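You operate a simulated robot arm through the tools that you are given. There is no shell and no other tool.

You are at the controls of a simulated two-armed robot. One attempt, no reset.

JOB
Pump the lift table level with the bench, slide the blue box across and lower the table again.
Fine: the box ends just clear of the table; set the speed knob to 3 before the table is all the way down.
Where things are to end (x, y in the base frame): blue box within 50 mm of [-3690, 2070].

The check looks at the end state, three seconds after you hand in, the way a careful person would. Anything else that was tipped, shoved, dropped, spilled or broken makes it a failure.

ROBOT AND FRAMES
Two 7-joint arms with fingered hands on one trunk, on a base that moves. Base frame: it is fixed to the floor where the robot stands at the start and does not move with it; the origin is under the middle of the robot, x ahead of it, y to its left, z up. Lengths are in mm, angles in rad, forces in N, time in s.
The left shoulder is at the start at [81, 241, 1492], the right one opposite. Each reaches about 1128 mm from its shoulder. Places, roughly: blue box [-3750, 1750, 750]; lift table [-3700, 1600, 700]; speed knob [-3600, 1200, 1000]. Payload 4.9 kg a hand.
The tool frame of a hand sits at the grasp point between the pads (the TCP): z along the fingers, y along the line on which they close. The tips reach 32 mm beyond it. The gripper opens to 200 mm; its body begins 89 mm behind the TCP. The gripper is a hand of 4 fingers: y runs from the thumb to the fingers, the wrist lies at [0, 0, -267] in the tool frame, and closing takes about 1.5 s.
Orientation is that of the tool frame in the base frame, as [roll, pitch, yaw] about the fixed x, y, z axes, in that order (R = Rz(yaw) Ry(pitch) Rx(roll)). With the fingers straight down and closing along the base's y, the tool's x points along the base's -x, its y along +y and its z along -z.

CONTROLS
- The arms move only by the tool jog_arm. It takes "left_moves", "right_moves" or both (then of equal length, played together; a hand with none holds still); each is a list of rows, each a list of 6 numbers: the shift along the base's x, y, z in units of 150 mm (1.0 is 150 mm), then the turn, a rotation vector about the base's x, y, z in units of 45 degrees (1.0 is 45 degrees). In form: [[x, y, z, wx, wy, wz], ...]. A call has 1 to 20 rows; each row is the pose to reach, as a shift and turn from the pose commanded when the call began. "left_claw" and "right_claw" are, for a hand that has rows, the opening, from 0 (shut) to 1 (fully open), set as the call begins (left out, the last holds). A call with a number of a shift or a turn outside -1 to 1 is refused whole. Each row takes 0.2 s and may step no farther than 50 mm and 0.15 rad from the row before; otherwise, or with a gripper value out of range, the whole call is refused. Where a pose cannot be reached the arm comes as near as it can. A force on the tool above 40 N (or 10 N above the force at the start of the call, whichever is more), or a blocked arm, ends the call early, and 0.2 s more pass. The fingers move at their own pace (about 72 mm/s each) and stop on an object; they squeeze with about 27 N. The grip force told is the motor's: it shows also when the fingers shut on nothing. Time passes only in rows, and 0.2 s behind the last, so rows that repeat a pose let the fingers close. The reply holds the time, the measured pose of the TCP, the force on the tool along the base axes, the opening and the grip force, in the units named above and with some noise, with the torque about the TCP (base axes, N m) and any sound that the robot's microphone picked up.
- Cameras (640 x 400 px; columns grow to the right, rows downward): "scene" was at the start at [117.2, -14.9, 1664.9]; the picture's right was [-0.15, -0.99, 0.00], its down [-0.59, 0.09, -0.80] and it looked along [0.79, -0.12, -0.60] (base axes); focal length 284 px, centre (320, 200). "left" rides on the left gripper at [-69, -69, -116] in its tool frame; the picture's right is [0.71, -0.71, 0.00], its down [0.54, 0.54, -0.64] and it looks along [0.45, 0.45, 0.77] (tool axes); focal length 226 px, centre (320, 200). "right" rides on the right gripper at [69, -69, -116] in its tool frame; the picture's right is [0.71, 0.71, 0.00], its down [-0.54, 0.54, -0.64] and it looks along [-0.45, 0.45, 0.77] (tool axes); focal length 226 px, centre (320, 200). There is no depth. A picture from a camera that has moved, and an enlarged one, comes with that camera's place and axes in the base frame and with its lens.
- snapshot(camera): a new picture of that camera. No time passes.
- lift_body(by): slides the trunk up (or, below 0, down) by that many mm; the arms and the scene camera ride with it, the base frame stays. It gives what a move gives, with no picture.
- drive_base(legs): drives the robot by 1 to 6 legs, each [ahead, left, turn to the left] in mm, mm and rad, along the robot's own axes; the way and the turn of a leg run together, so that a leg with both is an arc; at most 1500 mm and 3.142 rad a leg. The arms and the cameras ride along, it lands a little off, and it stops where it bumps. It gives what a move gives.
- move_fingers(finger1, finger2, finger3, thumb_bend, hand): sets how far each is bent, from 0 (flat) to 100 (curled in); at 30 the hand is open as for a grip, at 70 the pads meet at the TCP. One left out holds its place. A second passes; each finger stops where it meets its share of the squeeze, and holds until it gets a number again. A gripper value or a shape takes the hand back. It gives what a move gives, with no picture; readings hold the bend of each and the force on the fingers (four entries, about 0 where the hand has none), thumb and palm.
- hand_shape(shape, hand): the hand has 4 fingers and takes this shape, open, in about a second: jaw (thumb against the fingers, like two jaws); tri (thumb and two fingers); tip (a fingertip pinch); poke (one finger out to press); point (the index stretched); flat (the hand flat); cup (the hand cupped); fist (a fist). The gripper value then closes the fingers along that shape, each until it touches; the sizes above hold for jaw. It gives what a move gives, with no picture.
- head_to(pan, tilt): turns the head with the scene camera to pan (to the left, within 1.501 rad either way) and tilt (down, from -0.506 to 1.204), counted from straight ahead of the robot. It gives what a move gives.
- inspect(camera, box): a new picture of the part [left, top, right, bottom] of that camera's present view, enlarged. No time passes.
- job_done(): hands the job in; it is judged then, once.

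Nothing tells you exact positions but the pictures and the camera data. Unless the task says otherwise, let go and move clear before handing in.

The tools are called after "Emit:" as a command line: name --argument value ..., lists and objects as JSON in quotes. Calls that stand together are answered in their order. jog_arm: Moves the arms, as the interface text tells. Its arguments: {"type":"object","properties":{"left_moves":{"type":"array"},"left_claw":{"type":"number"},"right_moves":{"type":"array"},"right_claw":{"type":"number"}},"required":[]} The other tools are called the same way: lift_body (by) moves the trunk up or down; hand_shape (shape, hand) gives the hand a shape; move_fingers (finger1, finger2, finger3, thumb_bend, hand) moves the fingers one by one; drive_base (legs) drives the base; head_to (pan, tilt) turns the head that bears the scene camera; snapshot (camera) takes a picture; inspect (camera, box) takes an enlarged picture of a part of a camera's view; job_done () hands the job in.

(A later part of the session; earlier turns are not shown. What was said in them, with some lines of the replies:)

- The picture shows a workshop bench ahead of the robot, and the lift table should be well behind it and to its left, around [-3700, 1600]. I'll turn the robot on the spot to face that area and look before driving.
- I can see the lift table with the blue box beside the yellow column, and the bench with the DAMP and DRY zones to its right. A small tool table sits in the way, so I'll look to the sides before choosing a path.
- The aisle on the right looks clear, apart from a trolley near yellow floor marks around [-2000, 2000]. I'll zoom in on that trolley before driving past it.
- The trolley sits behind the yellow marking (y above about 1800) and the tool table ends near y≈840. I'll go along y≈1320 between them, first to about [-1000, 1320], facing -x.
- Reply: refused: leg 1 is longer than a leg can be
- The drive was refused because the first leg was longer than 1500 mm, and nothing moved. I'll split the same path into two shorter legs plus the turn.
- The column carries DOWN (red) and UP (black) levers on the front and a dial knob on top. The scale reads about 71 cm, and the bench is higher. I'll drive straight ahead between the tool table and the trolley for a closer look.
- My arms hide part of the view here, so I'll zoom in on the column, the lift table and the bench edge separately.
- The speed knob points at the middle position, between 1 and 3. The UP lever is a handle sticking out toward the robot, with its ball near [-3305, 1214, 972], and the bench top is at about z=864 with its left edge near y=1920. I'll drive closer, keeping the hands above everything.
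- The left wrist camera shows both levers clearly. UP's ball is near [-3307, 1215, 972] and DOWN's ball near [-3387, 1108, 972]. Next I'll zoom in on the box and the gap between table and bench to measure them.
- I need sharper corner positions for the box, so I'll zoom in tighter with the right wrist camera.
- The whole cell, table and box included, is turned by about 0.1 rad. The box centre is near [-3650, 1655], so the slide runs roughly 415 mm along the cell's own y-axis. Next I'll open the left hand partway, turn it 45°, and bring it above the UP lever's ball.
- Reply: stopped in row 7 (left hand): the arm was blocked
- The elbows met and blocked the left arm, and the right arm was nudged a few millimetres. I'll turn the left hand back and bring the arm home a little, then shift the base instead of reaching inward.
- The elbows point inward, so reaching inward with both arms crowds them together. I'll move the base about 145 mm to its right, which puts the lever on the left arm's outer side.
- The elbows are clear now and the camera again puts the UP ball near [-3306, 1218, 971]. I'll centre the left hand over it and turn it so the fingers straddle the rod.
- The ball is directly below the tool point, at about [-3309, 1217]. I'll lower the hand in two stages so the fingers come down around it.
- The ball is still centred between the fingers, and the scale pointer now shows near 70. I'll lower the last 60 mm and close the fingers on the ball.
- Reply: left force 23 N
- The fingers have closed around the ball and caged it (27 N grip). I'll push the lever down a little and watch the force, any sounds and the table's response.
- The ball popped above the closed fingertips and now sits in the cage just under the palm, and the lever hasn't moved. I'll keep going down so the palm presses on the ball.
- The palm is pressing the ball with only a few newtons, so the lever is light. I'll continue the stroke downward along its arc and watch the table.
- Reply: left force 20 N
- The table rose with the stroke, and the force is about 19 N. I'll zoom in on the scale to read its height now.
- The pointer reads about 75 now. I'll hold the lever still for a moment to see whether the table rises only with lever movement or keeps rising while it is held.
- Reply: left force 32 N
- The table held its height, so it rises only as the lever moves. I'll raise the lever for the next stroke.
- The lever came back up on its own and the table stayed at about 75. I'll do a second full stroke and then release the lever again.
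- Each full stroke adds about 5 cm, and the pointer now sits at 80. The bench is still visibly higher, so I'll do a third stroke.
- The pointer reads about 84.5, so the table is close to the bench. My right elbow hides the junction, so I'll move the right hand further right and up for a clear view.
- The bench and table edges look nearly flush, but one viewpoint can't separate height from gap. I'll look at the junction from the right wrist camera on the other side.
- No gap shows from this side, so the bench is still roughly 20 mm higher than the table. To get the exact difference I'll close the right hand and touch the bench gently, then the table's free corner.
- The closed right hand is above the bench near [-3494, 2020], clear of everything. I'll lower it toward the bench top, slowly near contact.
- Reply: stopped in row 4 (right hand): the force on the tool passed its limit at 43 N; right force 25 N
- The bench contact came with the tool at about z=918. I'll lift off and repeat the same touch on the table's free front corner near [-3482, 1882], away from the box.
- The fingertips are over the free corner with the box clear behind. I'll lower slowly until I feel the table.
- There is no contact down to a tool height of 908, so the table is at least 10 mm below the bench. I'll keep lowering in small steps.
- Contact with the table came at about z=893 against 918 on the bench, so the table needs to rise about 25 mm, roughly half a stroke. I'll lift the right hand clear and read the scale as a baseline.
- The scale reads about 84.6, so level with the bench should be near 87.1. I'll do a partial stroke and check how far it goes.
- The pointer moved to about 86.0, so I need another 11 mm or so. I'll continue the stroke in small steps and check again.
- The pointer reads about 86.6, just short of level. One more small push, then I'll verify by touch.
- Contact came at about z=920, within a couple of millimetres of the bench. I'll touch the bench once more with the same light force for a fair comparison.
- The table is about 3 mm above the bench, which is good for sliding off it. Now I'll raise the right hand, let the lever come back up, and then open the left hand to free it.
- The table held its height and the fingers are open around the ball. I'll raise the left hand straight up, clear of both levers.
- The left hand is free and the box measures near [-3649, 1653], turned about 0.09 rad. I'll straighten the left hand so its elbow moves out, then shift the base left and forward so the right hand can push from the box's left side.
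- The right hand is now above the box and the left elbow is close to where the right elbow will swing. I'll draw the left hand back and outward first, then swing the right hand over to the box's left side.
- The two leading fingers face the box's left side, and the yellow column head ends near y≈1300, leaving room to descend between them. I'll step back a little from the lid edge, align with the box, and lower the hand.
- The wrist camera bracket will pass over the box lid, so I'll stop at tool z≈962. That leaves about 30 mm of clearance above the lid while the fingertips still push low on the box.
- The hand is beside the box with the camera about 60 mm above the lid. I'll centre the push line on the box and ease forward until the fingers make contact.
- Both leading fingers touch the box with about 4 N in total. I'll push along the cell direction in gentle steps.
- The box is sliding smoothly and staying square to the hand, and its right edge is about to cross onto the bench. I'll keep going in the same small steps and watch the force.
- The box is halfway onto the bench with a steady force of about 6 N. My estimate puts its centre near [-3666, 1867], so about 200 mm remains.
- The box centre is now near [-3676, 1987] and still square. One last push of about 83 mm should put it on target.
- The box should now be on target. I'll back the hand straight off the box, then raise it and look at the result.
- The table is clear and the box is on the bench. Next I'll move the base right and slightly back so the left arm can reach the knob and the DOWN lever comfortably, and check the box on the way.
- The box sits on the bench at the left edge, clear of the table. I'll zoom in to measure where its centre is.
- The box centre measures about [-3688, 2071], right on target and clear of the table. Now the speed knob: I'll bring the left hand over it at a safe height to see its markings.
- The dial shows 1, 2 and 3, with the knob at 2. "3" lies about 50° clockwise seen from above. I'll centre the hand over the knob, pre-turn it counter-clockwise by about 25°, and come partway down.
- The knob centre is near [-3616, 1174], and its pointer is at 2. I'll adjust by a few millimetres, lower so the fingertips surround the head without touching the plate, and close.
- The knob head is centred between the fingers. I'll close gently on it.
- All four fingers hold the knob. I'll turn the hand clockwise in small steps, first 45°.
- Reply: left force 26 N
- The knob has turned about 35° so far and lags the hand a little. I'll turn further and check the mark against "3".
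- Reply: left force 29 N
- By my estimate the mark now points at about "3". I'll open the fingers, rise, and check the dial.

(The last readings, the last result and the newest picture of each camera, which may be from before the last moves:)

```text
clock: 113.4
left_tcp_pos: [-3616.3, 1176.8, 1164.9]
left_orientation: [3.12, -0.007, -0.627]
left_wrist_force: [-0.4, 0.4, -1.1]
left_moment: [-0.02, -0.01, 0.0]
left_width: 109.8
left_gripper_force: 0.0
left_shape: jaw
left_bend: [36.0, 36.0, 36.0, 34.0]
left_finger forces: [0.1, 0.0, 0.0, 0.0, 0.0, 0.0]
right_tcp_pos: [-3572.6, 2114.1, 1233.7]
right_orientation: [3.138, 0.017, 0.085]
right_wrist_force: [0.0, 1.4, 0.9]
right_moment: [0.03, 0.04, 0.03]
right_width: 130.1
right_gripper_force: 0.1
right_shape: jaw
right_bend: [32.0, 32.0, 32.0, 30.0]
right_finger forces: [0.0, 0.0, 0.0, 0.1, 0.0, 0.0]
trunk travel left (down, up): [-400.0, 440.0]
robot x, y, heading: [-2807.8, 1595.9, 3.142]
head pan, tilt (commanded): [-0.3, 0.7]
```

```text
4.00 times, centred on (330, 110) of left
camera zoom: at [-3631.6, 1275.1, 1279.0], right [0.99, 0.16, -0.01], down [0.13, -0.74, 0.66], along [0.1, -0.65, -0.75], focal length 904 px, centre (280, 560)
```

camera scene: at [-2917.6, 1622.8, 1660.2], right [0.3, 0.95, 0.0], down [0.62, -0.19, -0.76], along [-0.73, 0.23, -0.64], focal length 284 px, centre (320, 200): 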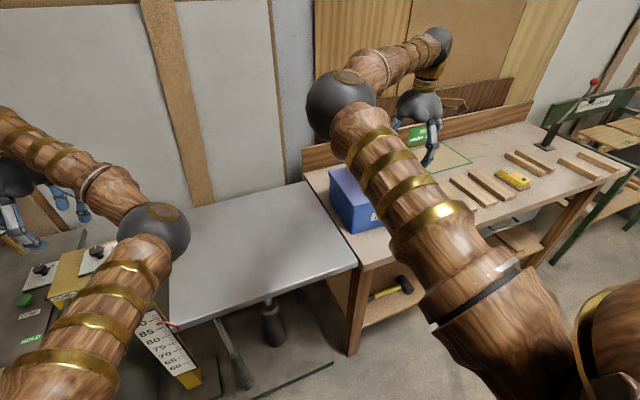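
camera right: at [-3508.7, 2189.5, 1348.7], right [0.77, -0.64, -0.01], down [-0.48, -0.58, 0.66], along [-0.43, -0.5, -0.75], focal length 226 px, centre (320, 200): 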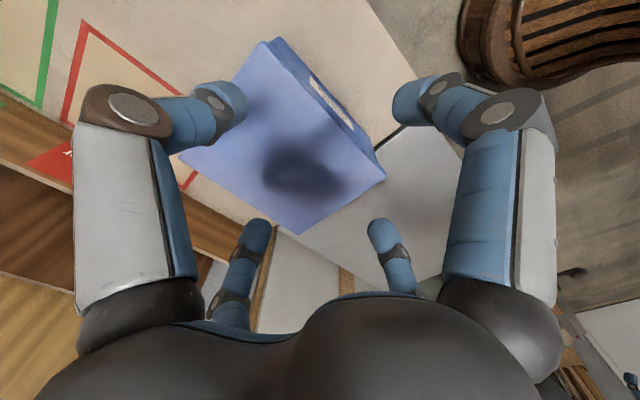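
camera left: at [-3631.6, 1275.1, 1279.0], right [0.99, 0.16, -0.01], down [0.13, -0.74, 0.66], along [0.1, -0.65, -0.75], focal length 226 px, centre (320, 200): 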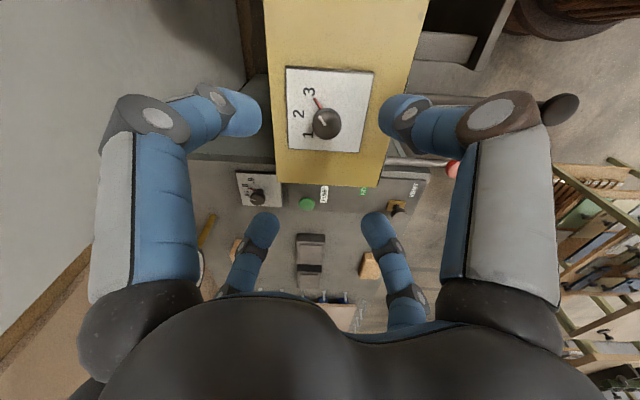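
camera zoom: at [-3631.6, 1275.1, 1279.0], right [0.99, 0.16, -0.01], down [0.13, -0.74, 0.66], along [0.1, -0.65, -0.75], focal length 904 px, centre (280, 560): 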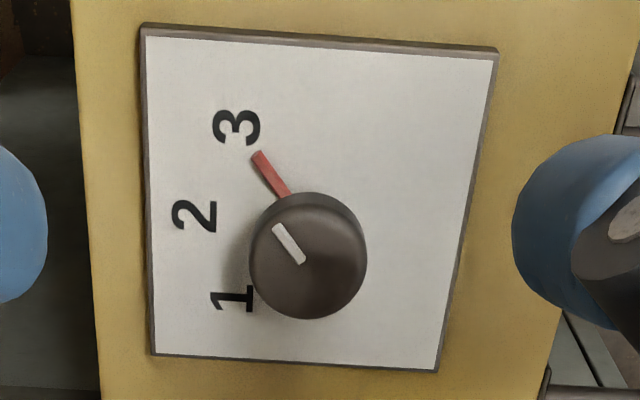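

The red pointer is exactly at "3". Now for the DOWN lever: I'll bring the left hand above its red ball near [-3388, 1110] and line up visually.

Emit:
jog_arm --left_moves '[[0.25, -0.08, 0, 0, 0, 0], [0.5, -0.16, 0, 0, 0, 0], [0.75, -0.24, 0, 0, 0, 0], [1.0, -0.32, 0, 0, 0, 0]]'

Emit:
jog_arm --left_moves '[[0.25, -0.06, 0, 0, 0, 0], [0.52, -0.125, 0, 0, 0, 0], [0.52, -0.125, 0, 0, 0, 0]]'

Emit:
snapshot --camera "left"

Emit:
head_to --pan 0.25 --tilt 0.75

Emit:
snapshot --camera "scene"

```text
clock: 114.4
left_tcp_pos: [-3463.4, 1129.9, 1164.6]
left_orientation: [3.121, -0.004, -0.63]
left_wrist_force: [0.1, 0.5, -0.2]
left_moment: [0.01, 0.01, -0.03]
left_width: 109.6
left_gripper_force: 0.1
left_shape: jaw
left_bend: [36.0, 36.0, 36.0, 34.0]
left_finger forces: [0.1, 0.1, 0.0, 0.1, 0.0, 0.1]
right_tcp_pos: [-3572.1, 2113.8, 1234.8]
right_orientation: [3.136, 0.019, 0.086]
right_wrist_force: [-0.2, 0.3, 0.1]
right_moment: [0.01, -0.01, 0.01]
right_width: 130.2
right_gripper_force: 0.0
right_shape: jaw
right_bend: [32.0, 32.0, 32.0, 30.0]
right_finger forces: [0.0, 0.1, 0.0, 0.1, 0.1, 0.0]
trunk travel left (down, up): [-400.0, 440.0]
robot x, y, heading: [-2807.8, 1597.1, 3.142]
head pan, tilt (commanded): [-0.3, 0.7]
```

```text
clock: 115.2
left_tcp_pos: [-3388.9, 1109.8, 1164.7]
left_orientation: [3.119, -0.007, -0.626]
left_wrist_force: [-0.6, 0.4, 0.7]
left_moment: [-0.01, -0.02, 0.02]
left_width: 109.7
left_gripper_force: 0.0
left_shape: jaw
left_bend: [36.0, 36.0, 36.0, 34.0]
left_finger forces: [0.0, 0.0, 0.0, 0.1, 0.1, 0.0]
right_tcp_pos: [-3573.8, 2114.1, 1232.9]
right_orientation: [3.136, 0.018, 0.084]
right_wrist_force: [-0.1, 0.1, -1.4]
right_moment: [0.02, 0.0, -0.03]
right_width: 130.0
right_gripper_force: 0.1
right_shape: jaw
right_bend: [32.0, 32.0, 32.0, 30.0]
right_finger forces: [0.0, 0.0, 0.1, 0.1, 0.0, 0.0]
trunk travel left (down, up): [-400.0, 440.0]
robot x, y, heading: [-2805.7, 1601.6, 3.146]
head pan, tilt (commanded): [-0.3, 0.7]
```

```text
taken
camera left: at [-3403.8, 1208.8, 1279.1], right [0.99, 0.16, -0.01], down [0.12, -0.74, 0.66], along [0.1, -0.65, -0.75], focal length 226 px, centre (320, 200)
```

left: 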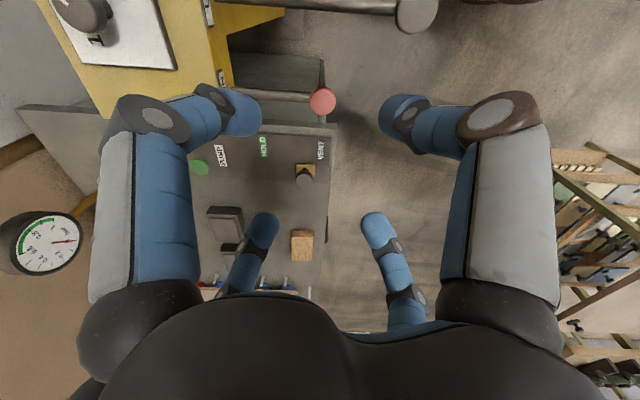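

```text
clock: 116.1
left_tcp_pos: [-3389.2, 1110.3, 1165.7]
left_orientation: [3.121, -0.004, -0.625]
left_wrist_force: [0.0, -0.7, -0.5]
left_moment: [-0.02, -0.01, -0.01]
left_width: 109.7
left_gripper_force: 0.0
left_shape: jaw
left_bend: [36.0, 36.0, 36.0, 34.0]
left_finger forces: [0.0, 0.1, 0.0, 0.0, 0.0, 0.1]
right_tcp_pos: [-3572.0, 2113.1, 1233.9]
right_orientation: [3.136, 0.02, 0.084]
right_wrist_force: [0.3, -0.3, -1.2]
right_moment: [0.0, -0.03, 0.04]
right_width: 130.0
right_gripper_force: 0.1
right_shape: jaw
right_bend: [32.0, 32.0, 32.0, 30.0]
right_finger forces: [0.0, 0.0, 0.1, 0.0, 0.1, 0.1]
trunk travel left (down, up): [-400.0, 440.0]
robot x, y, heading: [-2810.4, 1598.9, 3.14]
head pan, tilt (commanded): [0.25, 0.75]
```

```text
taken
camera scene: at [-2916.7, 1577.3, 1655.9], right [-0.25, 0.97, 0.0], down [0.66, 0.17, -0.73], along [-0.71, -0.18, -0.68], focal length 284 px, centre (320, 200)
```

scene: 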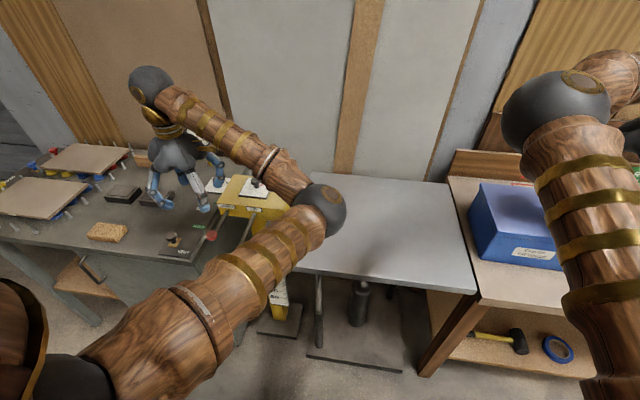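

The red ball is at about [-3390, 1114]. I'll nearly close the fingers to make a small cradle, then come down onto the ball from above.

Emit:
jog_arm --left_moves '[[0, 0.027, 0, 0, 0, 0], [0, 0.027, -0.1, 0, 0, 0], [0, 0.027, -0.3, 0, 0, 0], [0, 0.027, -0.5, 0, 0, 0], [0, 0.027, -0.7, 0, 0, 0], [0, 0.027, -0.83, 0, 0, 0], [0, 0.027, -0.83, 0, 0, 0]]' --left_claw 0.12

Emit:
snapshot --camera "left"

Emit:
inspect --camera "scene" --box '[120, 150, 360, 350]'

```text
clock: 117.7
left_tcp_pos: [-3388.1, 1112.9, 1039.5]
left_orientation: [3.12, -0.005, -0.626]
left_wrist_force: [0.1, -0.1, 0.1]
left_moment: [0.02, -0.04, 0.03]
left_width: 24.3
left_gripper_force: 0.1
left_shape: jaw
left_bend: [60.0, 60.0, 60.0, 59.0]
left_finger forces: [0.0, 0.0, 0.1, 0.1, 0.1, 0.0]
right_tcp_pos: [-3573.6, 2114.7, 1233.8]
right_orientation: [3.135, 0.017, 0.087]
right_wrist_force: [0.1, 0.0, 0.6]
right_moment: [0.01, 0.0, 0.01]
right_width: 129.9
right_gripper_force: 0.0
right_shape: jaw
right_bend: [32.0, 32.0, 32.0, 30.0]
right_finger forces: [0.1, 0.0, 0.0, 0.0, 0.0, 0.0]
trunk travel left (down, up): [-400.0, 440.0]
robot x, y, heading: [-2807.5, 1602.5, 3.142]
head pan, tilt (commanded): [0.25, 0.75]
```

```text
taken
camera left: at [-3402.4, 1212.4, 1154.7], right [0.99, 0.16, -0.01], down [0.13, -0.74, 0.66], along [0.1, -0.65, -0.75], focal length 226 px, centre (320, 200)
```

left: 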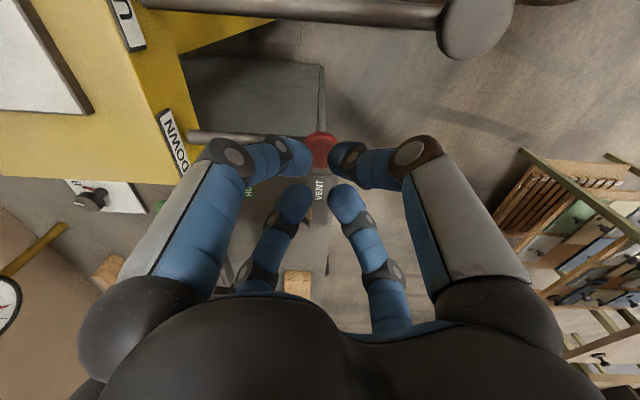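

```text
2.00 times, centred on (240, 250) of scene
camera zoom: at [-2917.0, 1577.6, 1655.9], right [-0.25, 0.97, 0.0], down [0.66, 0.17, -0.73], along [-0.71, -0.18, -0.68], focal length 568 px, centre (480, 100)
```

zoom: 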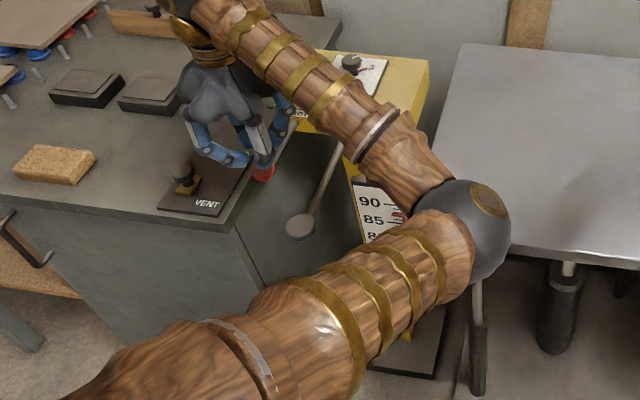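

The fingertips are right above the red ball. I'll lower in small steps until they meet it.

Emit:
jog_arm --left_moves '[[0, 0.015, -0.04, 0, 0, 0], [0, 0.015, -0.08, 0, 0, 0], [0, 0.015, -0.12, 0, 0, 0], [0, 0.015, -0.16, 0, 0, 0], [0, 0.015, -0.2, 0, 0, 0]]'

Emit:
snapshot --camera "left"

Emit:
inspect --camera "scene" --box '[120, 150, 360, 350]'

```text
clock: 118.9
left_tcp_pos: [-3388.0, 1116.6, 1008.5]
left_orientation: [3.12, -0.007, -0.628]
left_wrist_force: [-0.6, 0.2, 0.3]
left_moment: [-0.01, 0.01, 0.01]
left_width: 24.1
left_gripper_force: 0.0
left_shape: jaw
left_bend: [60.0, 60.0, 60.0, 59.0]
left_finger forces: [0.1, 0.0, 0.1, 0.1, 0.0, 0.1]
right_tcp_pos: [-3572.9, 2113.6, 1234.6]
right_orientation: [3.138, 0.018, 0.084]
right_wrist_force: [0.1, 0.7, 0.1]
right_moment: [0.01, -0.01, -0.03]
right_width: 130.0
right_gripper_force: 0.0
right_shape: jaw
right_bend: [32.0, 32.0, 32.0, 30.0]
right_finger forces: [0.1, 0.0, 0.0, 0.0, 0.0, 0.0]
trunk travel left (down, up): [-400.0, 440.0]
robot x, y, heading: [-2807.8, 1602.2, 3.142]
head pan, tilt (commanded): [0.25, 0.75]
```

```text
taken
camera left: at [-3402.6, 1214.2, 1124.6], right [0.99, 0.16, -0.01], down [0.13, -0.74, 0.66], along [0.1, -0.65, -0.75], focal length 226 px, centre (320, 200)
```

left: 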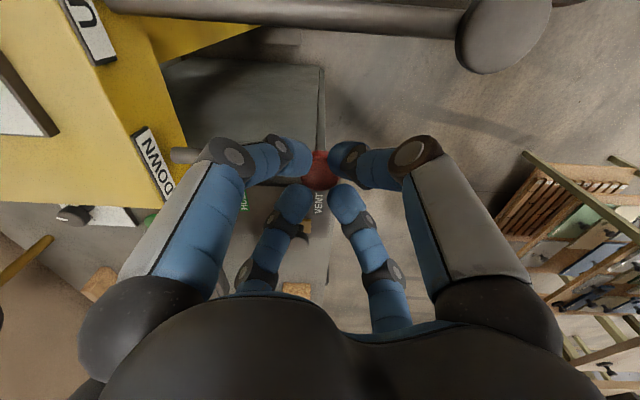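

```text
2.00 times, centred on (240, 250) of scene
camera zoom: at [-2917.1, 1577.1, 1655.9], right [-0.25, 0.97, 0.0], down [0.66, 0.17, -0.73], along [-0.71, -0.18, -0.68], focal length 568 px, centre (480, 100)
```

zoom: 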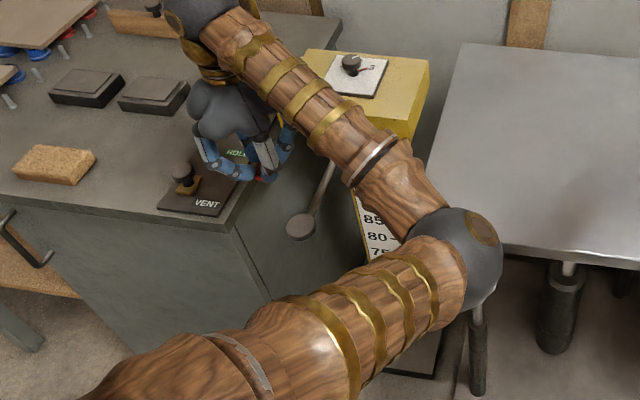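

No contact yet at 1008. I'll keep lowering in 5 mm steps.

Emit:
jog_arm --left_moves '[[0, 0, -0.033, 0, 0, 0], [0, 0, -0.066, 0, 0, 0], [0, 0, -0.1, 0, 0, 0], [0, 0, -0.133, 0, 0, 0]]'

Emit:
snapshot --camera "left"

```text
clock: 119.9
left_tcp_pos: [-3389.3, 1115.8, 988.9]
left_orientation: [3.12, -0.005, -0.627]
left_wrist_force: [0.9, -0.3, 1.6]
left_moment: [-0.05, 0.05, -0.02]
left_width: 24.3
left_gripper_force: 0.0
left_shape: jaw
left_bend: [60.0, 77.0, 60.0, 59.0]
left_finger forces: [0.1, 2.5, 0.0, 0.0, 0.1, 0.0]
right_tcp_pos: [-3573.1, 2113.5, 1234.5]
right_orientation: [3.136, 0.02, 0.086]
right_wrist_force: [-0.6, -0.5, -1.2]
right_moment: [-0.02, -0.01, 0.03]
right_width: 130.2
right_gripper_force: 0.1
right_shape: jaw
right_bend: [32.0, 32.0, 32.0, 30.0]
right_finger forces: [0.1, 0.1, 0.1, 0.0, 0.0, 0.0]
trunk travel left (down, up): [-400.0, 440.0]
robot x, y, heading: [-2807.1, 1598.0, 3.142]
head pan, tilt (commanded): [0.25, 0.75]
```

```text
taken
camera left: at [-3402.5, 1214.2, 1104.5], right [0.99, 0.16, -0.01], down [0.13, -0.74, 0.66], along [0.1, -0.65, -0.75], focal length 226 px, centre (320, 200)
```

left: 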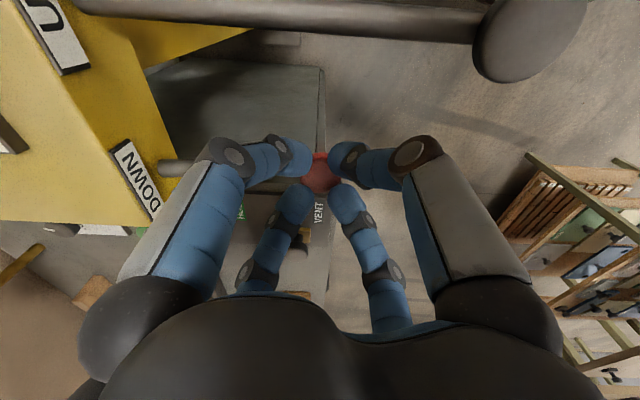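

One fingertip has started to touch the ball. I'll press down a little further and see whether the lever follows.

Emit:
jog_arm --left_moves '[[0, 0, -0.033, 0, 0, 0], [0, 0, -0.066, 0, 0, 0], [0, 0, -0.1, 0, 0, 0], [0, 0, -0.133, 0, 0, 0]]'

Emit:
snapshot --camera "left"

Emit:
inspect --camera "scene" --box '[120, 150, 360, 350]'

```text
clock: 120.9
left_tcp_pos: [-3388.9, 1115.0, 968.7]
left_orientation: [3.119, -0.006, -0.627]
left_wrist_force: [-0.7, -1.0, 5.1]
left_moment: [-0.1, 0.08, 0.01]
left_width: 24.5
left_gripper_force: 0.0
left_shape: jaw
left_bend: [60.0, 77.0, 60.0, 59.0]
left_finger forces: [0.0, 4.7, 0.0, 0.0, 0.0, 0.0]
right_tcp_pos: [-3573.2, 2114.1, 1233.3]
right_orientation: [3.137, 0.019, 0.084]
right_wrist_force: [0.3, -0.7, 0.8]
right_moment: [0.03, 0.0, -0.02]
right_width: 130.0
right_gripper_force: 0.1
right_shape: jaw
right_bend: [32.0, 32.0, 32.0, 30.0]
right_finger forces: [0.1, 0.1, 0.0, 0.1, 0.0, 0.1]
trunk travel left (down, up): [-400.0, 440.0]
robot x, y, heading: [-2808.0, 1598.1, 3.145]
head pan, tilt (commanded): [0.25, 0.75]
```

```text
taken
camera left: at [-3402.8, 1214.5, 1084.3], right [0.99, 0.16, -0.01], down [0.13, -0.74, 0.66], along [0.1, -0.65, -0.75], focal length 226 px, centre (320, 200)
```

left: 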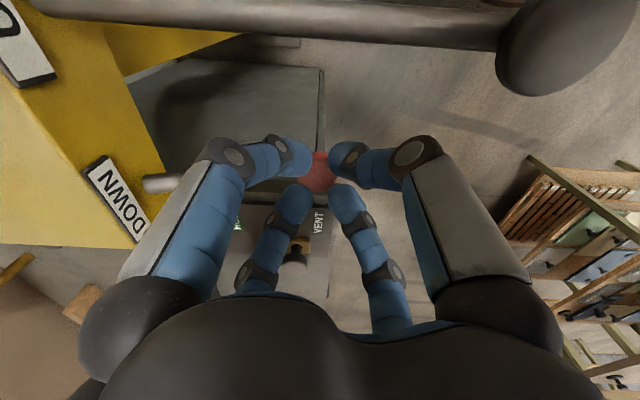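

```text
2.00 times, centred on (240, 250) of scene
camera zoom: at [-2916.8, 1577.3, 1656.0], right [-0.25, 0.97, 0.0], down [0.66, 0.17, -0.73], along [-0.71, -0.18, -0.68], focal length 568 px, centre (480, 100)
```

zoom: 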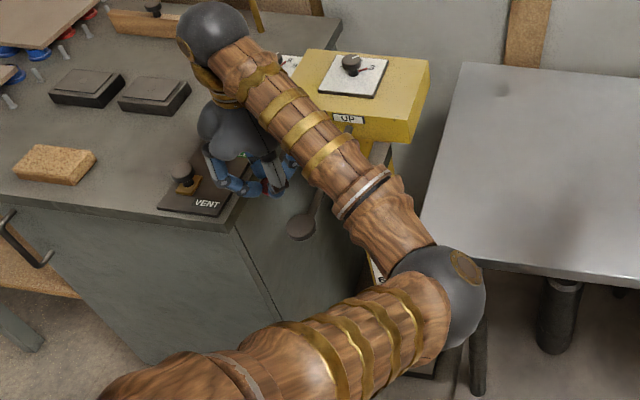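

The lever moved and the table has started to lower. I'll hold this position and watch whether the table keeps coming down.

Emit:
jog_arm --left_moves '[[0, 0, 0, 0, 0, 0], [0, 0, 0, 0, 0, 0], [0, 0, 0, 0, 0, 0], [0, 0, 0, 0, 0, 0]]'

Emit:
snapshot --camera "scene"

Emit:
inspect --camera "scene" --box '[120, 150, 360, 350]'

```text
clock: 121.9
left_tcp_pos: [-3386.8, 1114.6, 969.8]
left_orientation: [3.12, -0.005, -0.627]
left_wrist_force: [-1.7, -2.1, 4.5]
left_moment: [-0.12, 0.09, 0.03]
left_width: 24.5
left_gripper_force: 0.1
left_shape: jaw
left_bend: [60.0, 77.0, 60.0, 59.0]
left_finger forces: [0.0, 4.8, 0.0, 0.0, 0.1, 0.0]
right_tcp_pos: [-3573.5, 2114.1, 1233.2]
right_orientation: [3.135, 0.019, 0.087]
right_wrist_force: [-1.0, -0.2, 0.3]
right_moment: [0.0, -0.04, 0.0]
right_width: 130.0
right_gripper_force: 0.0
right_shape: jaw
right_bend: [32.0, 32.0, 32.0, 30.0]
right_finger forces: [0.1, 0.0, 0.1, 0.1, 0.0, 0.1]
trunk travel left (down, up): [-400.0, 440.0]
robot x, y, heading: [-2807.5, 1602.7, 3.143]
head pan, tilt (commanded): [0.25, 0.75]
```

```text
taken
camera scene: at [-2916.8, 1577.4, 1655.9], right [-0.25, 0.97, 0.0], down [0.66, 0.17, -0.73], along [-0.71, -0.18, -0.68], focal length 284 px, centre (320, 200)
```

scene: 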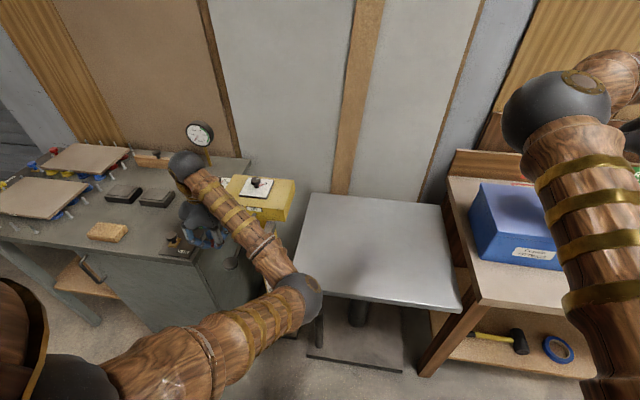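

```text
2.00 times, centred on (240, 250) of scene
camera zoom: at [-2916.8, 1577.4, 1655.9], right [-0.25, 0.97, 0.0], down [0.66, 0.17, -0.73], along [-0.71, -0.18, -0.68], focal length 568 px, centre (480, 100)
```

zoom: 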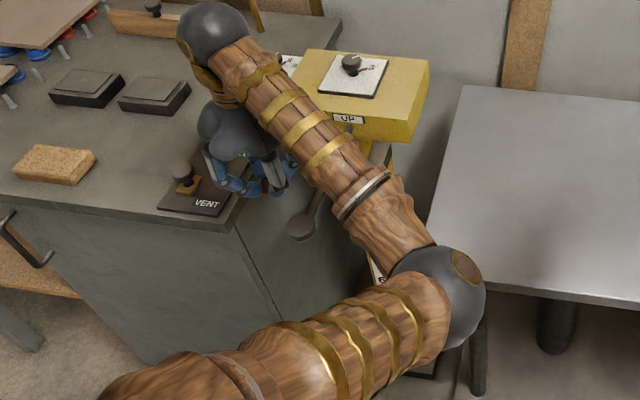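

The table keeps lowering while I hold the lever down. I'll keep holding and watch it settle.

Emit:
jog_arm --left_moves '[[0, 0, 0, 0, 0, 0], [0, 0, 0, 0, 0, 0], [0, 0, 0, 0, 0, 0], [0, 0, 0, 0, 0, 0], [0, 0, 0, 0, 0, 0], [0, 0, 0, 0, 0, 0], [0, 0, 0, 0, 0, 0], [0, 0, 0, 0, 0, 0], [0, 0, 0, 0, 0, 0], [0, 0, 0, 0, 0, 0]]'

Emit:
snapshot --camera "scene"

Emit:
jog_arm --left_moves '[[0, 0, 0, 0, 0, 0], [0, 0, 0, 0, 0, 0], [0, 0, 0, 0, 0, 0], [0, 0, 0, 0, 0, 0], [0, 0, 0, 0, 0, 0], [0, 0, 0, 0, 0, 0], [0, 0, 0, 0, 0, 0], [0, 0, 0, 0, 0, 0], [0, 0, 0, 0, 0, 0], [0, 0, 0, 0, 0, 0]]'

Emit:
snapshot --camera "scene"

```text
clock: 124.1
left_tcp_pos: [-3387.7, 1115.4, 969.6]
left_orientation: [3.122, -0.004, -0.627]
left_wrist_force: [-0.7, -1.9, 3.8]
left_moment: [-0.12, 0.14, -0.02]
left_width: 24.5
left_gripper_force: 0.1
left_shape: jaw
left_bend: [60.0, 77.0, 60.0, 59.0]
left_finger forces: [0.0, 4.8, 0.0, 0.0, 0.0, 0.0]
right_tcp_pos: [-3573.5, 2114.6, 1233.5]
right_orientation: [3.135, 0.019, 0.084]
right_wrist_force: [0.6, -0.3, 0.4]
right_moment: [-0.03, 0.0, 0.01]
right_width: 130.2
right_gripper_force: 0.0
right_shape: jaw
right_bend: [32.0, 32.0, 32.0, 30.0]
right_finger forces: [0.0, 0.0, 0.0, 0.1, 0.0, 0.1]
trunk travel left (down, up): [-400.0, 440.0]
robot x, y, heading: [-2806.3, 1598.9, 3.141]
head pan, tilt (commanded): [0.25, 0.75]
```

```text
taken
camera scene: at [-2916.8, 1577.4, 1655.9], right [-0.25, 0.97, 0.0], down [0.66, 0.17, -0.73], along [-0.71, -0.18, -0.68], focal length 284 px, centre (320, 200)
```

scene: 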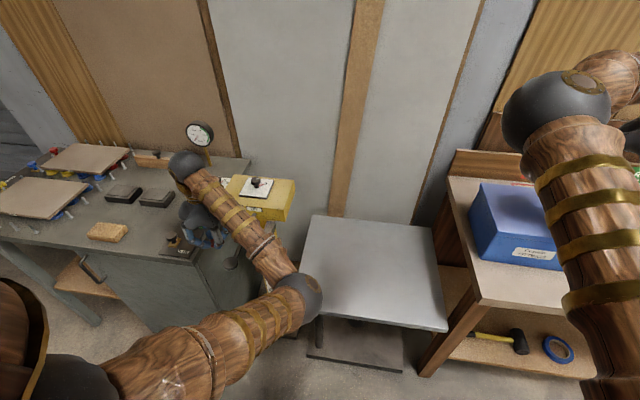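

```text
clock: 126.3
left_tcp_pos: [-3389.0, 1116.0, 969.8]
left_orientation: [3.122, -0.004, -0.627]
left_wrist_force: [-1.0, -2.1, 4.8]
left_moment: [-0.1, 0.08, -0.04]
left_width: 24.5
left_gripper_force: 0.0
left_shape: jaw
left_bend: [60.0, 77.0, 60.0, 59.0]
left_finger forces: [0.0, 4.7, 0.0, 0.0, 0.0, 0.1]
right_tcp_pos: [-3574.0, 2113.3, 1233.2]
right_orientation: [3.136, 0.019, 0.086]
right_wrist_force: [-0.5, 1.0, 0.1]
right_moment: [0.0, -0.01, 0.02]
right_width: 129.9
right_gripper_force: 0.0
right_shape: jaw
right_bend: [32.0, 32.0, 32.0, 30.0]
right_finger forces: [0.1, 0.0, 0.0, 0.0, 0.1, 0.0]
trunk travel left (down, up): [-400.0, 440.0]
robot x, y, heading: [-2806.5, 1601.5, 3.137]
head pan, tilt (commanded): [0.25, 0.75]
```

```text
taken
camera scene: at [-2916.8, 1577.4, 1655.9], right [-0.25, 0.97, 0.0], down [0.66, 0.17, -0.73], along [-0.71, -0.18, -0.68], focal length 284 px, centre (320, 200)
```

scene: 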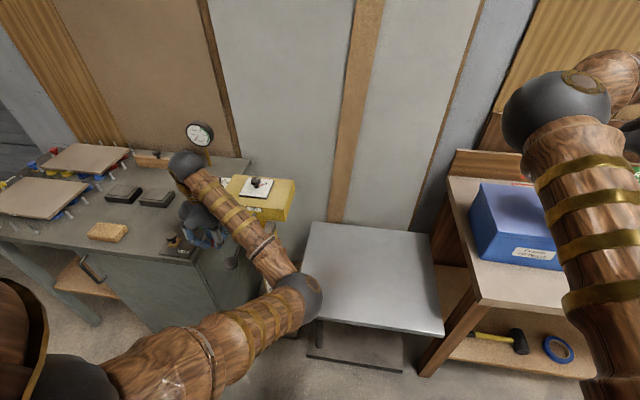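

The table has nearly stopped. I'll hold longer to make sure it is all the way down.

Emit:
jog_arm --left_moves '[[0, 0, 0, 0, 0, 0], [0, 0, 0, 0, 0, 0], [0, 0, 0, 0, 0, 0], [0, 0, 0, 0, 0, 0], [0, 0, 0, 0, 0, 0], [0, 0, 0, 0, 0, 0], [0, 0, 0, 0, 0, 0], [0, 0, 0, 0, 0, 0], [0, 0, 0, 0, 0, 0], [0, 0, 0, 0, 0, 0]]'

Emit:
snapshot --camera "scene"

Emit:
jog_arm --left_moves '[[0, 0, 0, 0, 0, 0], [0, 0, 0, 0, 0, 0], [0, 0, 0, 0, 0, 0], [0, 0, 0, 0, 0, 0], [0, 0, 0, 0, 0, 0], [0, 0, 0, 0, 0, 0], [0, 0, 0, 0, 0, 0], [0, 0, 0, 0, 0, 0], [0, 0, 0, 0, 0, 0], [0, 0, 0, 0, 0, 0]]'

Emit:
snapshot --camera "scene"

Emit:
snapshot --camera "left"

```text
clock: 128.5
left_tcp_pos: [-3388.6, 1115.5, 968.5]
left_orientation: [3.121, -0.004, -0.627]
left_wrist_force: [-0.9, -1.7, 3.6]
left_moment: [-0.09, 0.09, -0.04]
left_width: 24.4
left_gripper_force: 0.1
left_shape: jaw
left_bend: [60.0, 77.0, 60.0, 59.0]
left_finger forces: [0.1, 4.7, 0.0, 0.0, 0.0, 0.0]
right_tcp_pos: [-3572.2, 2114.2, 1233.9]
right_orientation: [3.136, 0.019, 0.086]
right_wrist_force: [0.3, -0.5, 0.5]
right_moment: [0.01, -0.05, -0.03]
right_width: 130.2
right_gripper_force: 0.0
right_shape: jaw
right_bend: [32.0, 32.0, 32.0, 30.0]
right_finger forces: [0.1, 0.1, 0.0, 0.1, 0.1, 0.0]
trunk travel left (down, up): [-400.0, 440.0]
robot x, y, heading: [-2806.2, 1598.4, 3.146]
head pan, tilt (commanded): [0.25, 0.75]
```

```text
taken
camera scene: at [-2916.8, 1577.4, 1655.9], right [-0.25, 0.97, 0.0], down [0.66, 0.17, -0.73], along [-0.71, -0.18, -0.68], focal length 284 px, centre (320, 200)
```

scene: 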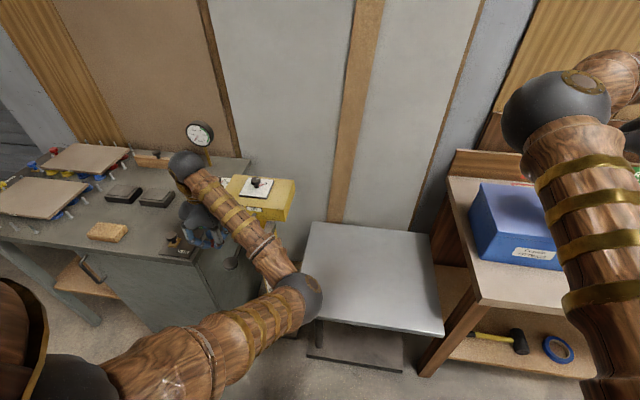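

```text
clock: 130.7
left_tcp_pos: [-3388.7, 1116.2, 969.5]
left_orientation: [3.12, -0.005, -0.626]
left_wrist_force: [-1.0, -1.8, 4.0]
left_moment: [-0.1, 0.06, 0.03]
left_width: 24.4
left_gripper_force: 0.2
left_shape: jaw
left_bend: [60.0, 77.0, 60.0, 59.0]
left_finger forces: [0.0, 4.8, 0.0, 0.1, 0.0, 0.1]
right_tcp_pos: [-3572.7, 2114.0, 1233.9]
right_orientation: [3.137, 0.02, 0.085]
right_wrist_force: [-0.2, 0.4, 0.1]
right_moment: [0.0, -0.02, 0.01]
right_width: 129.9
right_gripper_force: 0.1
right_shape: jaw
right_bend: [32.0, 32.0, 32.0, 30.0]
right_finger forces: [0.1, 0.1, 0.0, 0.1, 0.0, 0.1]
trunk travel left (down, up): [-400.0, 440.0]
robot x, y, heading: [-2806.5, 1595.8, 3.142]
head pan, tilt (commanded): [0.25, 0.75]
```

```text
taken
camera scene: at [-2916.8, 1577.4, 1655.9], right [-0.25, 0.97, 0.0], down [0.66, 0.17, -0.73], along [-0.71, -0.18, -0.68], focal length 284 px, centre (320, 200)
```

scene: 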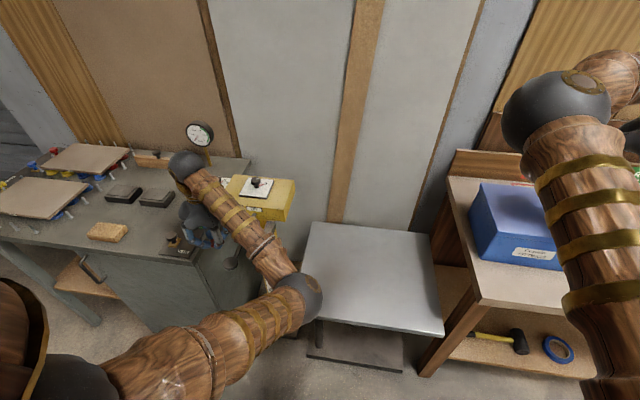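

```text
taken
camera left: at [-3402.8, 1214.5, 1084.2], right [0.99, 0.16, -0.01], down [0.13, -0.74, 0.66], along [0.1, -0.65, -0.75], focal length 226 px, centre (320, 200)
```

left: 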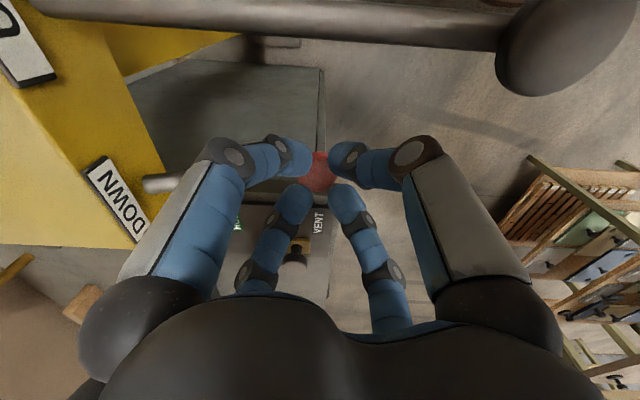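

The table hasn't moved for over four seconds, so it should be at the bottom. I'll raise the left hand off the lever and read the scale.

Emit:
jog_arm --left_moves '[[0, 0, 0.1, 0, 0, 0], [0, 0, 0.25, 0, 0, 0], [0, 0, 0.5, 0, 0, 0], [0, 0, 0.75, 0, 0, 0], [0, 0, 1.0, 0, 0, 0]]'

Emit:
jog_arm --left_moves '[[0.1, -0.1, 0.2, 0, 0, 0.12], [0.25, -0.25, 0.4, 0, 0, 0.25], [0.45, -0.45, 0.5, 0, 0, 0.4], [0.65, -0.65, 0.6, 0, 0, 0.55], [0.85, -0.85, 0.6, 0, 0, 0.7], [1.0, -1.0, 0.6, 0, 0, 0.8]]' --left_claw 0.5

Emit:
snapshot --camera "scene"

```text
clock: 131.9
left_tcp_pos: [-3388.1, 1113.7, 1119.5]
left_orientation: [3.121, -0.007, -0.626]
left_wrist_force: [0.2, -0.6, 0.7]
left_moment: [-0.02, 0.02, 0.02]
left_width: 23.9
left_gripper_force: 0.2
left_shape: jaw
left_bend: [60.0, 60.0, 60.0, 59.0]
left_finger forces: [0.0, 0.1, 0.0, 0.1, 0.1, 0.0]
right_tcp_pos: [-3573.1, 2115.0, 1233.5]
right_orientation: [3.136, 0.021, 0.085]
right_wrist_force: [0.1, 0.0, -0.3]
right_moment: [-0.02, 0.01, 0.01]
right_width: 130.1
right_gripper_force: 0.0
right_shape: jaw
right_bend: [32.0, 32.0, 32.0, 30.0]
right_finger forces: [0.0, 0.0, 0.0, 0.1, 0.0, 0.0]
trunk travel left (down, up): [-400.0, 440.0]
robot x, y, heading: [-2806.2, 1600.0, 3.142]
head pan, tilt (commanded): [0.25, 0.75]
```

```text
clock: 133.3
left_tcp_pos: [-3237.5, 963.5, 1208.4]
left_orientation: [3.121, -0.006, 0.005]
left_wrist_force: [-0.4, -0.1, 0.4]
left_moment: [0.04, 0.01, 0.0]
left_width: 99.5
left_gripper_force: 0.0
left_shape: jaw
left_bend: [38.0, 38.0, 38.0, 36.0]
left_finger forces: [0.1, 0.0, 0.0, 0.1, 0.1, 0.0]
right_tcp_pos: [-3572.9, 2113.6, 1234.9]
right_orientation: [3.136, 0.019, 0.085]
right_wrist_force: [0.0, 0.1, -0.4]
right_moment: [0.01, 0.01, 0.0]
right_width: 130.2
right_gripper_force: 0.0
right_shape: jaw
right_bend: [32.0, 32.0, 32.0, 30.0]
right_finger forces: [0.0, 0.0, 0.0, 0.0, 0.2, 0.1]
trunk travel left (down, up): [-400.0, 440.0]
robot x, y, heading: [-2808.4, 1594.9, 3.139]
head pan, tilt (commanded): [0.25, 0.75]
```

```text
taken
camera scene: at [-2916.7, 1575.6, 1655.9], right [-0.25, 0.97, 0.0], down [0.66, 0.17, -0.73], along [-0.71, -0.18, -0.68], focal length 284 px, centre (320, 200)
```

scene: 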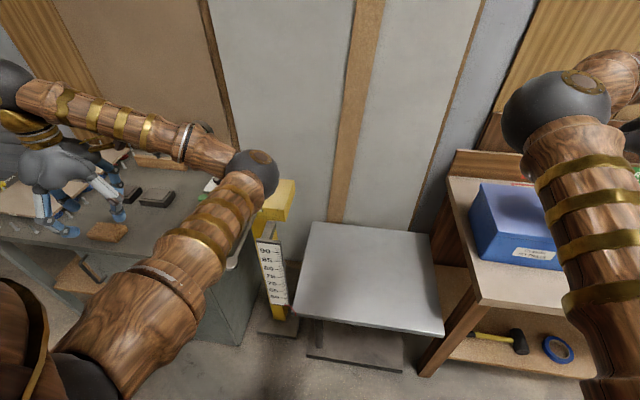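

Emit:
inspect --camera "scene" --box '[245, 230, 325, 330]'

Emit:
inspect --camera "scene" --box '[420, 140, 600, 330]'

Emit:
snapshot --camera "right"

```text
4.00 times, centred on (285, 280) of scene
camera zoom: at [-2916.7, 1575.6, 1655.9], right [-0.25, 0.97, 0.0], down [0.66, 0.17, -0.73], along [-0.71, -0.18, -0.68], focal length 1137 px, centre (460, -120)
```

zoom: 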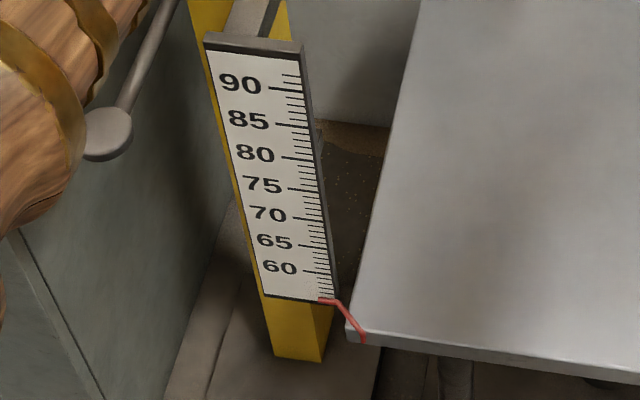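

```text
2.11 times, centred on (510, 235) of scene
camera zoom: at [-2916.7, 1575.6, 1655.9], right [-0.25, 0.97, 0.0], down [0.66, 0.17, -0.73], along [-0.71, -0.18, -0.68], focal length 598 px, centre (-80, 126)
```

zoom: 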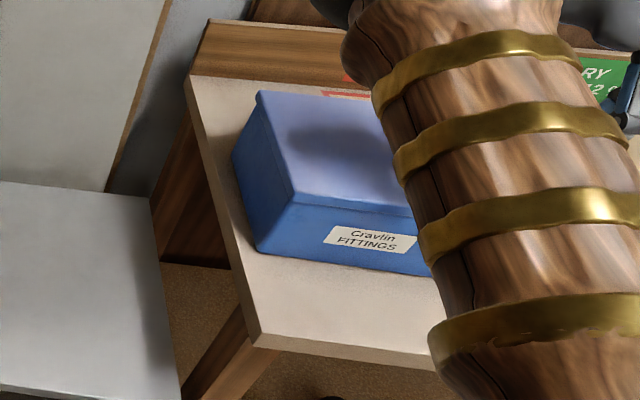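

```text
taken
camera right: at [-3508.2, 2188.0, 1349.8], right [0.77, -0.64, -0.01], down [-0.48, -0.58, 0.66], along [-0.43, -0.5, -0.76], focal length 226 px, centre (320, 200)
```

right: 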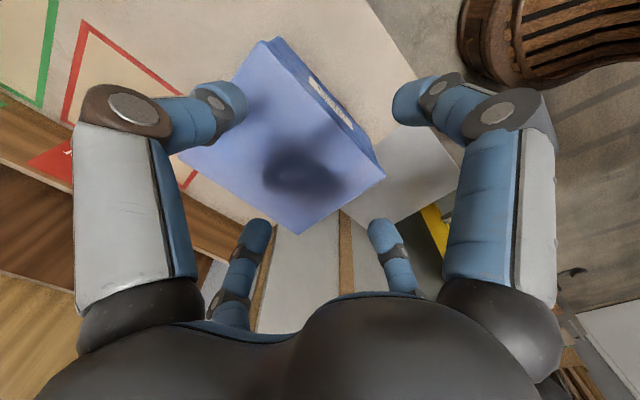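

The pointer is at the very bottom of the scale (about 55), the box is on the bench, and nothing else moved. I'll back the robot away and check the knob, levers and box from there.

Emit:
drive_base --legs '[[-380, 0, 0.0]]'

Emit:
head_to --pan 0.0 --tilt 0.55

Emit:
snapshot --camera "scene"

```text
clock: 135.7
left_tcp_pos: [-2862.0, 965.8, 1209.8]
left_orientation: [3.12, -0.006, -0.002]
left_wrist_force: [-0.5, 0.7, 0.1]
left_moment: [0.03, -0.03, -0.01]
left_width: 99.6
left_gripper_force: 0.0
left_shape: jaw
left_bend: [38.0, 38.0, 38.0, 36.0]
left_finger forces: [0.1, 0.0, 0.1, 0.0, 0.0, 0.0]
right_tcp_pos: [-3192.7, 2115.5, 1233.5]
right_orientation: [3.135, 0.018, 0.085]
right_wrist_force: [-0.3, 0.6, 0.1]
right_moment: [-0.01, 0.04, -0.01]
right_width: 130.1
right_gripper_force: 0.0
right_shape: jaw
right_bend: [32.0, 32.0, 32.0, 30.0]
right_finger forces: [0.0, 0.1, 0.1, 0.0, 0.0, 0.0]
trunk travel left (down, up): [-400.0, 440.0]
robot x, y, heading: [-2426.1, 1598.2, 3.134]
head pan, tilt (commanded): [0.25, 0.75]
```

```text
clock: 136.5
left_tcp_pos: [-2859.5, 966.8, 1209.4]
left_orientation: [3.121, -0.003, -0.002]
left_wrist_force: [0.2, 0.3, 0.3]
left_moment: [0.03, 0.02, -0.01]
left_width: 99.5
left_gripper_force: 0.0
left_shape: jaw
left_bend: [38.0, 38.0, 38.0, 36.0]
left_finger forces: [0.0, 0.0, 0.0, 0.1, 0.0, 0.0]
right_tcp_pos: [-3191.4, 2115.1, 1233.6]
right_orientation: [3.136, 0.02, 0.083]
right_wrist_force: [0.0, 0.6, 0.1]
right_moment: [0.0, 0.01, -0.03]
right_width: 130.0
right_gripper_force: 0.1
right_shape: jaw
right_bend: [32.0, 32.0, 32.0, 30.0]
right_finger forces: [0.1, 0.0, 0.0, 0.0, 0.0, 0.1]
trunk travel left (down, up): [-400.0, 440.0]
robot x, y, heading: [-2426.5, 1599.3, 3.138]
head pan, tilt (commanded): [0.0, 0.55]
```

```text
taken
camera scene: at [-2546.0, 1597.3, 1673.3], right [0.0, 1.0, 0.0], down [0.52, 0.0, -0.85], along [-0.85, 0.0, -0.52], focal length 284 px, centre (320, 200)
```

scene: 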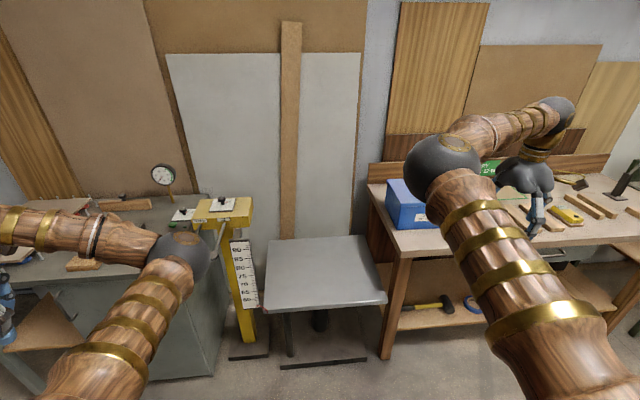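

Emit:
inspect --camera "scene" --box '[180, 180, 280, 250]'

Emit:
inspect --camera "scene" --box '[350, 150, 470, 270]'

Emit:
inspect --camera "scene" --box '[220, 220, 400, 370]'

```text
5.71 times, centred on (230, 215) of scene
camera zoom: at [-2546.0, 1597.3, 1673.3], right [0.0, 1.0, 0.0], down [0.52, 0.0, -0.85], along [-0.85, 0.0, -0.52], focal length 1624 px, centre (834, 114)
```

zoom: 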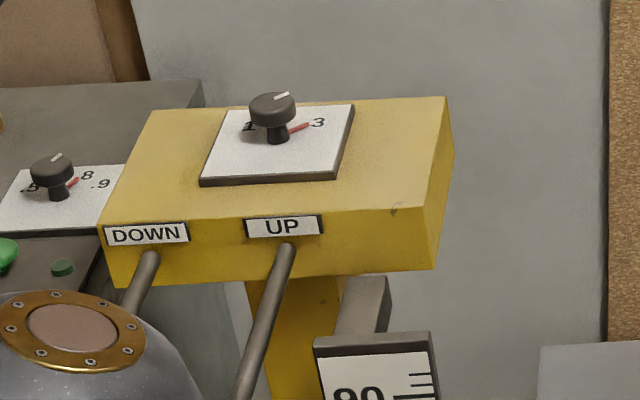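

```text
3.33 times, centred on (410, 210) of scene
camera zoom: at [-2546.0, 1597.3, 1673.3], right [0.0, 1.0, 0.0], down [0.52, 0.0, -0.85], along [-0.85, 0.0, -0.52], focal length 948 px, centre (20, 167)
```

zoom: 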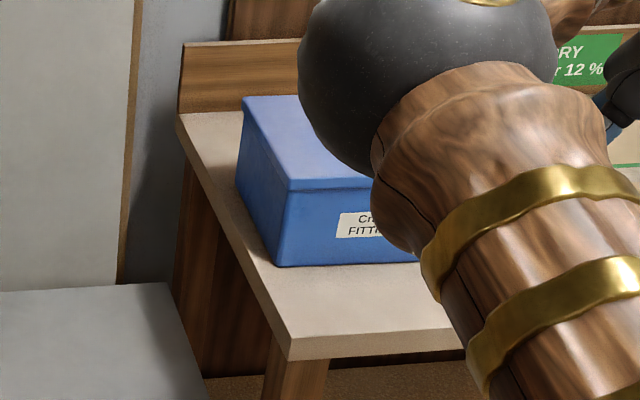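

```text
2.67 times, centred on (310, 295) of scene
camera zoom: at [-2546.0, 1597.3, 1673.3], right [0.0, 1.0, 0.0], down [0.52, 0.0, -0.85], along [-0.85, 0.0, -0.52], focal length 758 px, centre (347, -53)
```

zoom: 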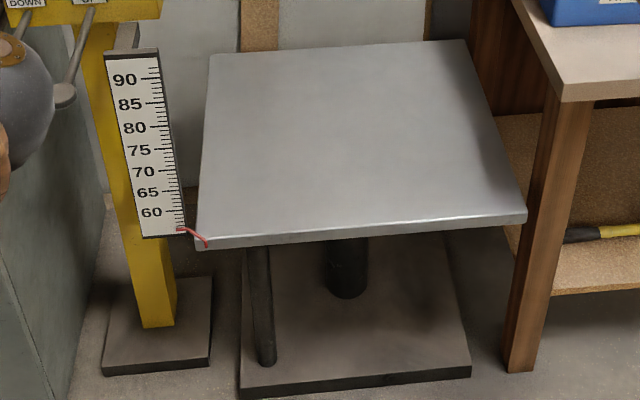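

Everything checks out:
- **Knob:** it points to 3.
- **Table:** it is fully down, with the pointer at the bottom of the scale.
- **Box:** it sits on the bench at about [-3690, 2069], just clear of the table.
- **Hands:** both are free and away from everything.

I'm handing the job in.

Emit:
job_done

```text
The job is handed in.
```

The job is handed in: the blue box is on the bench, the lift table is back down, and the speed knob is on 3. I haven't been told whether it passed.

- **Box:** my last measurement put its centre at about [-3690, 2069], within a few millimetres of the target. It sits on the bench, clear of the table edge.
- **Levelling:** I touched both surfaces to check, and the table was about 3 mm above the bench when I slid the box across.
- **Speed knob:** I turned it from 2 to 3 before lowering the table, and checked it again at the end.
- **Table:** I held the DOWN lever until the table stopped moving. The pointer reads about 55, at the bottom of the scale.

Early on, the robot's elbows bumped each other and the right arm shifted a few millimetres, but it touched nothing else. I saw nothing tipped, shoved or spilled, and both hands were clear before I handed in.
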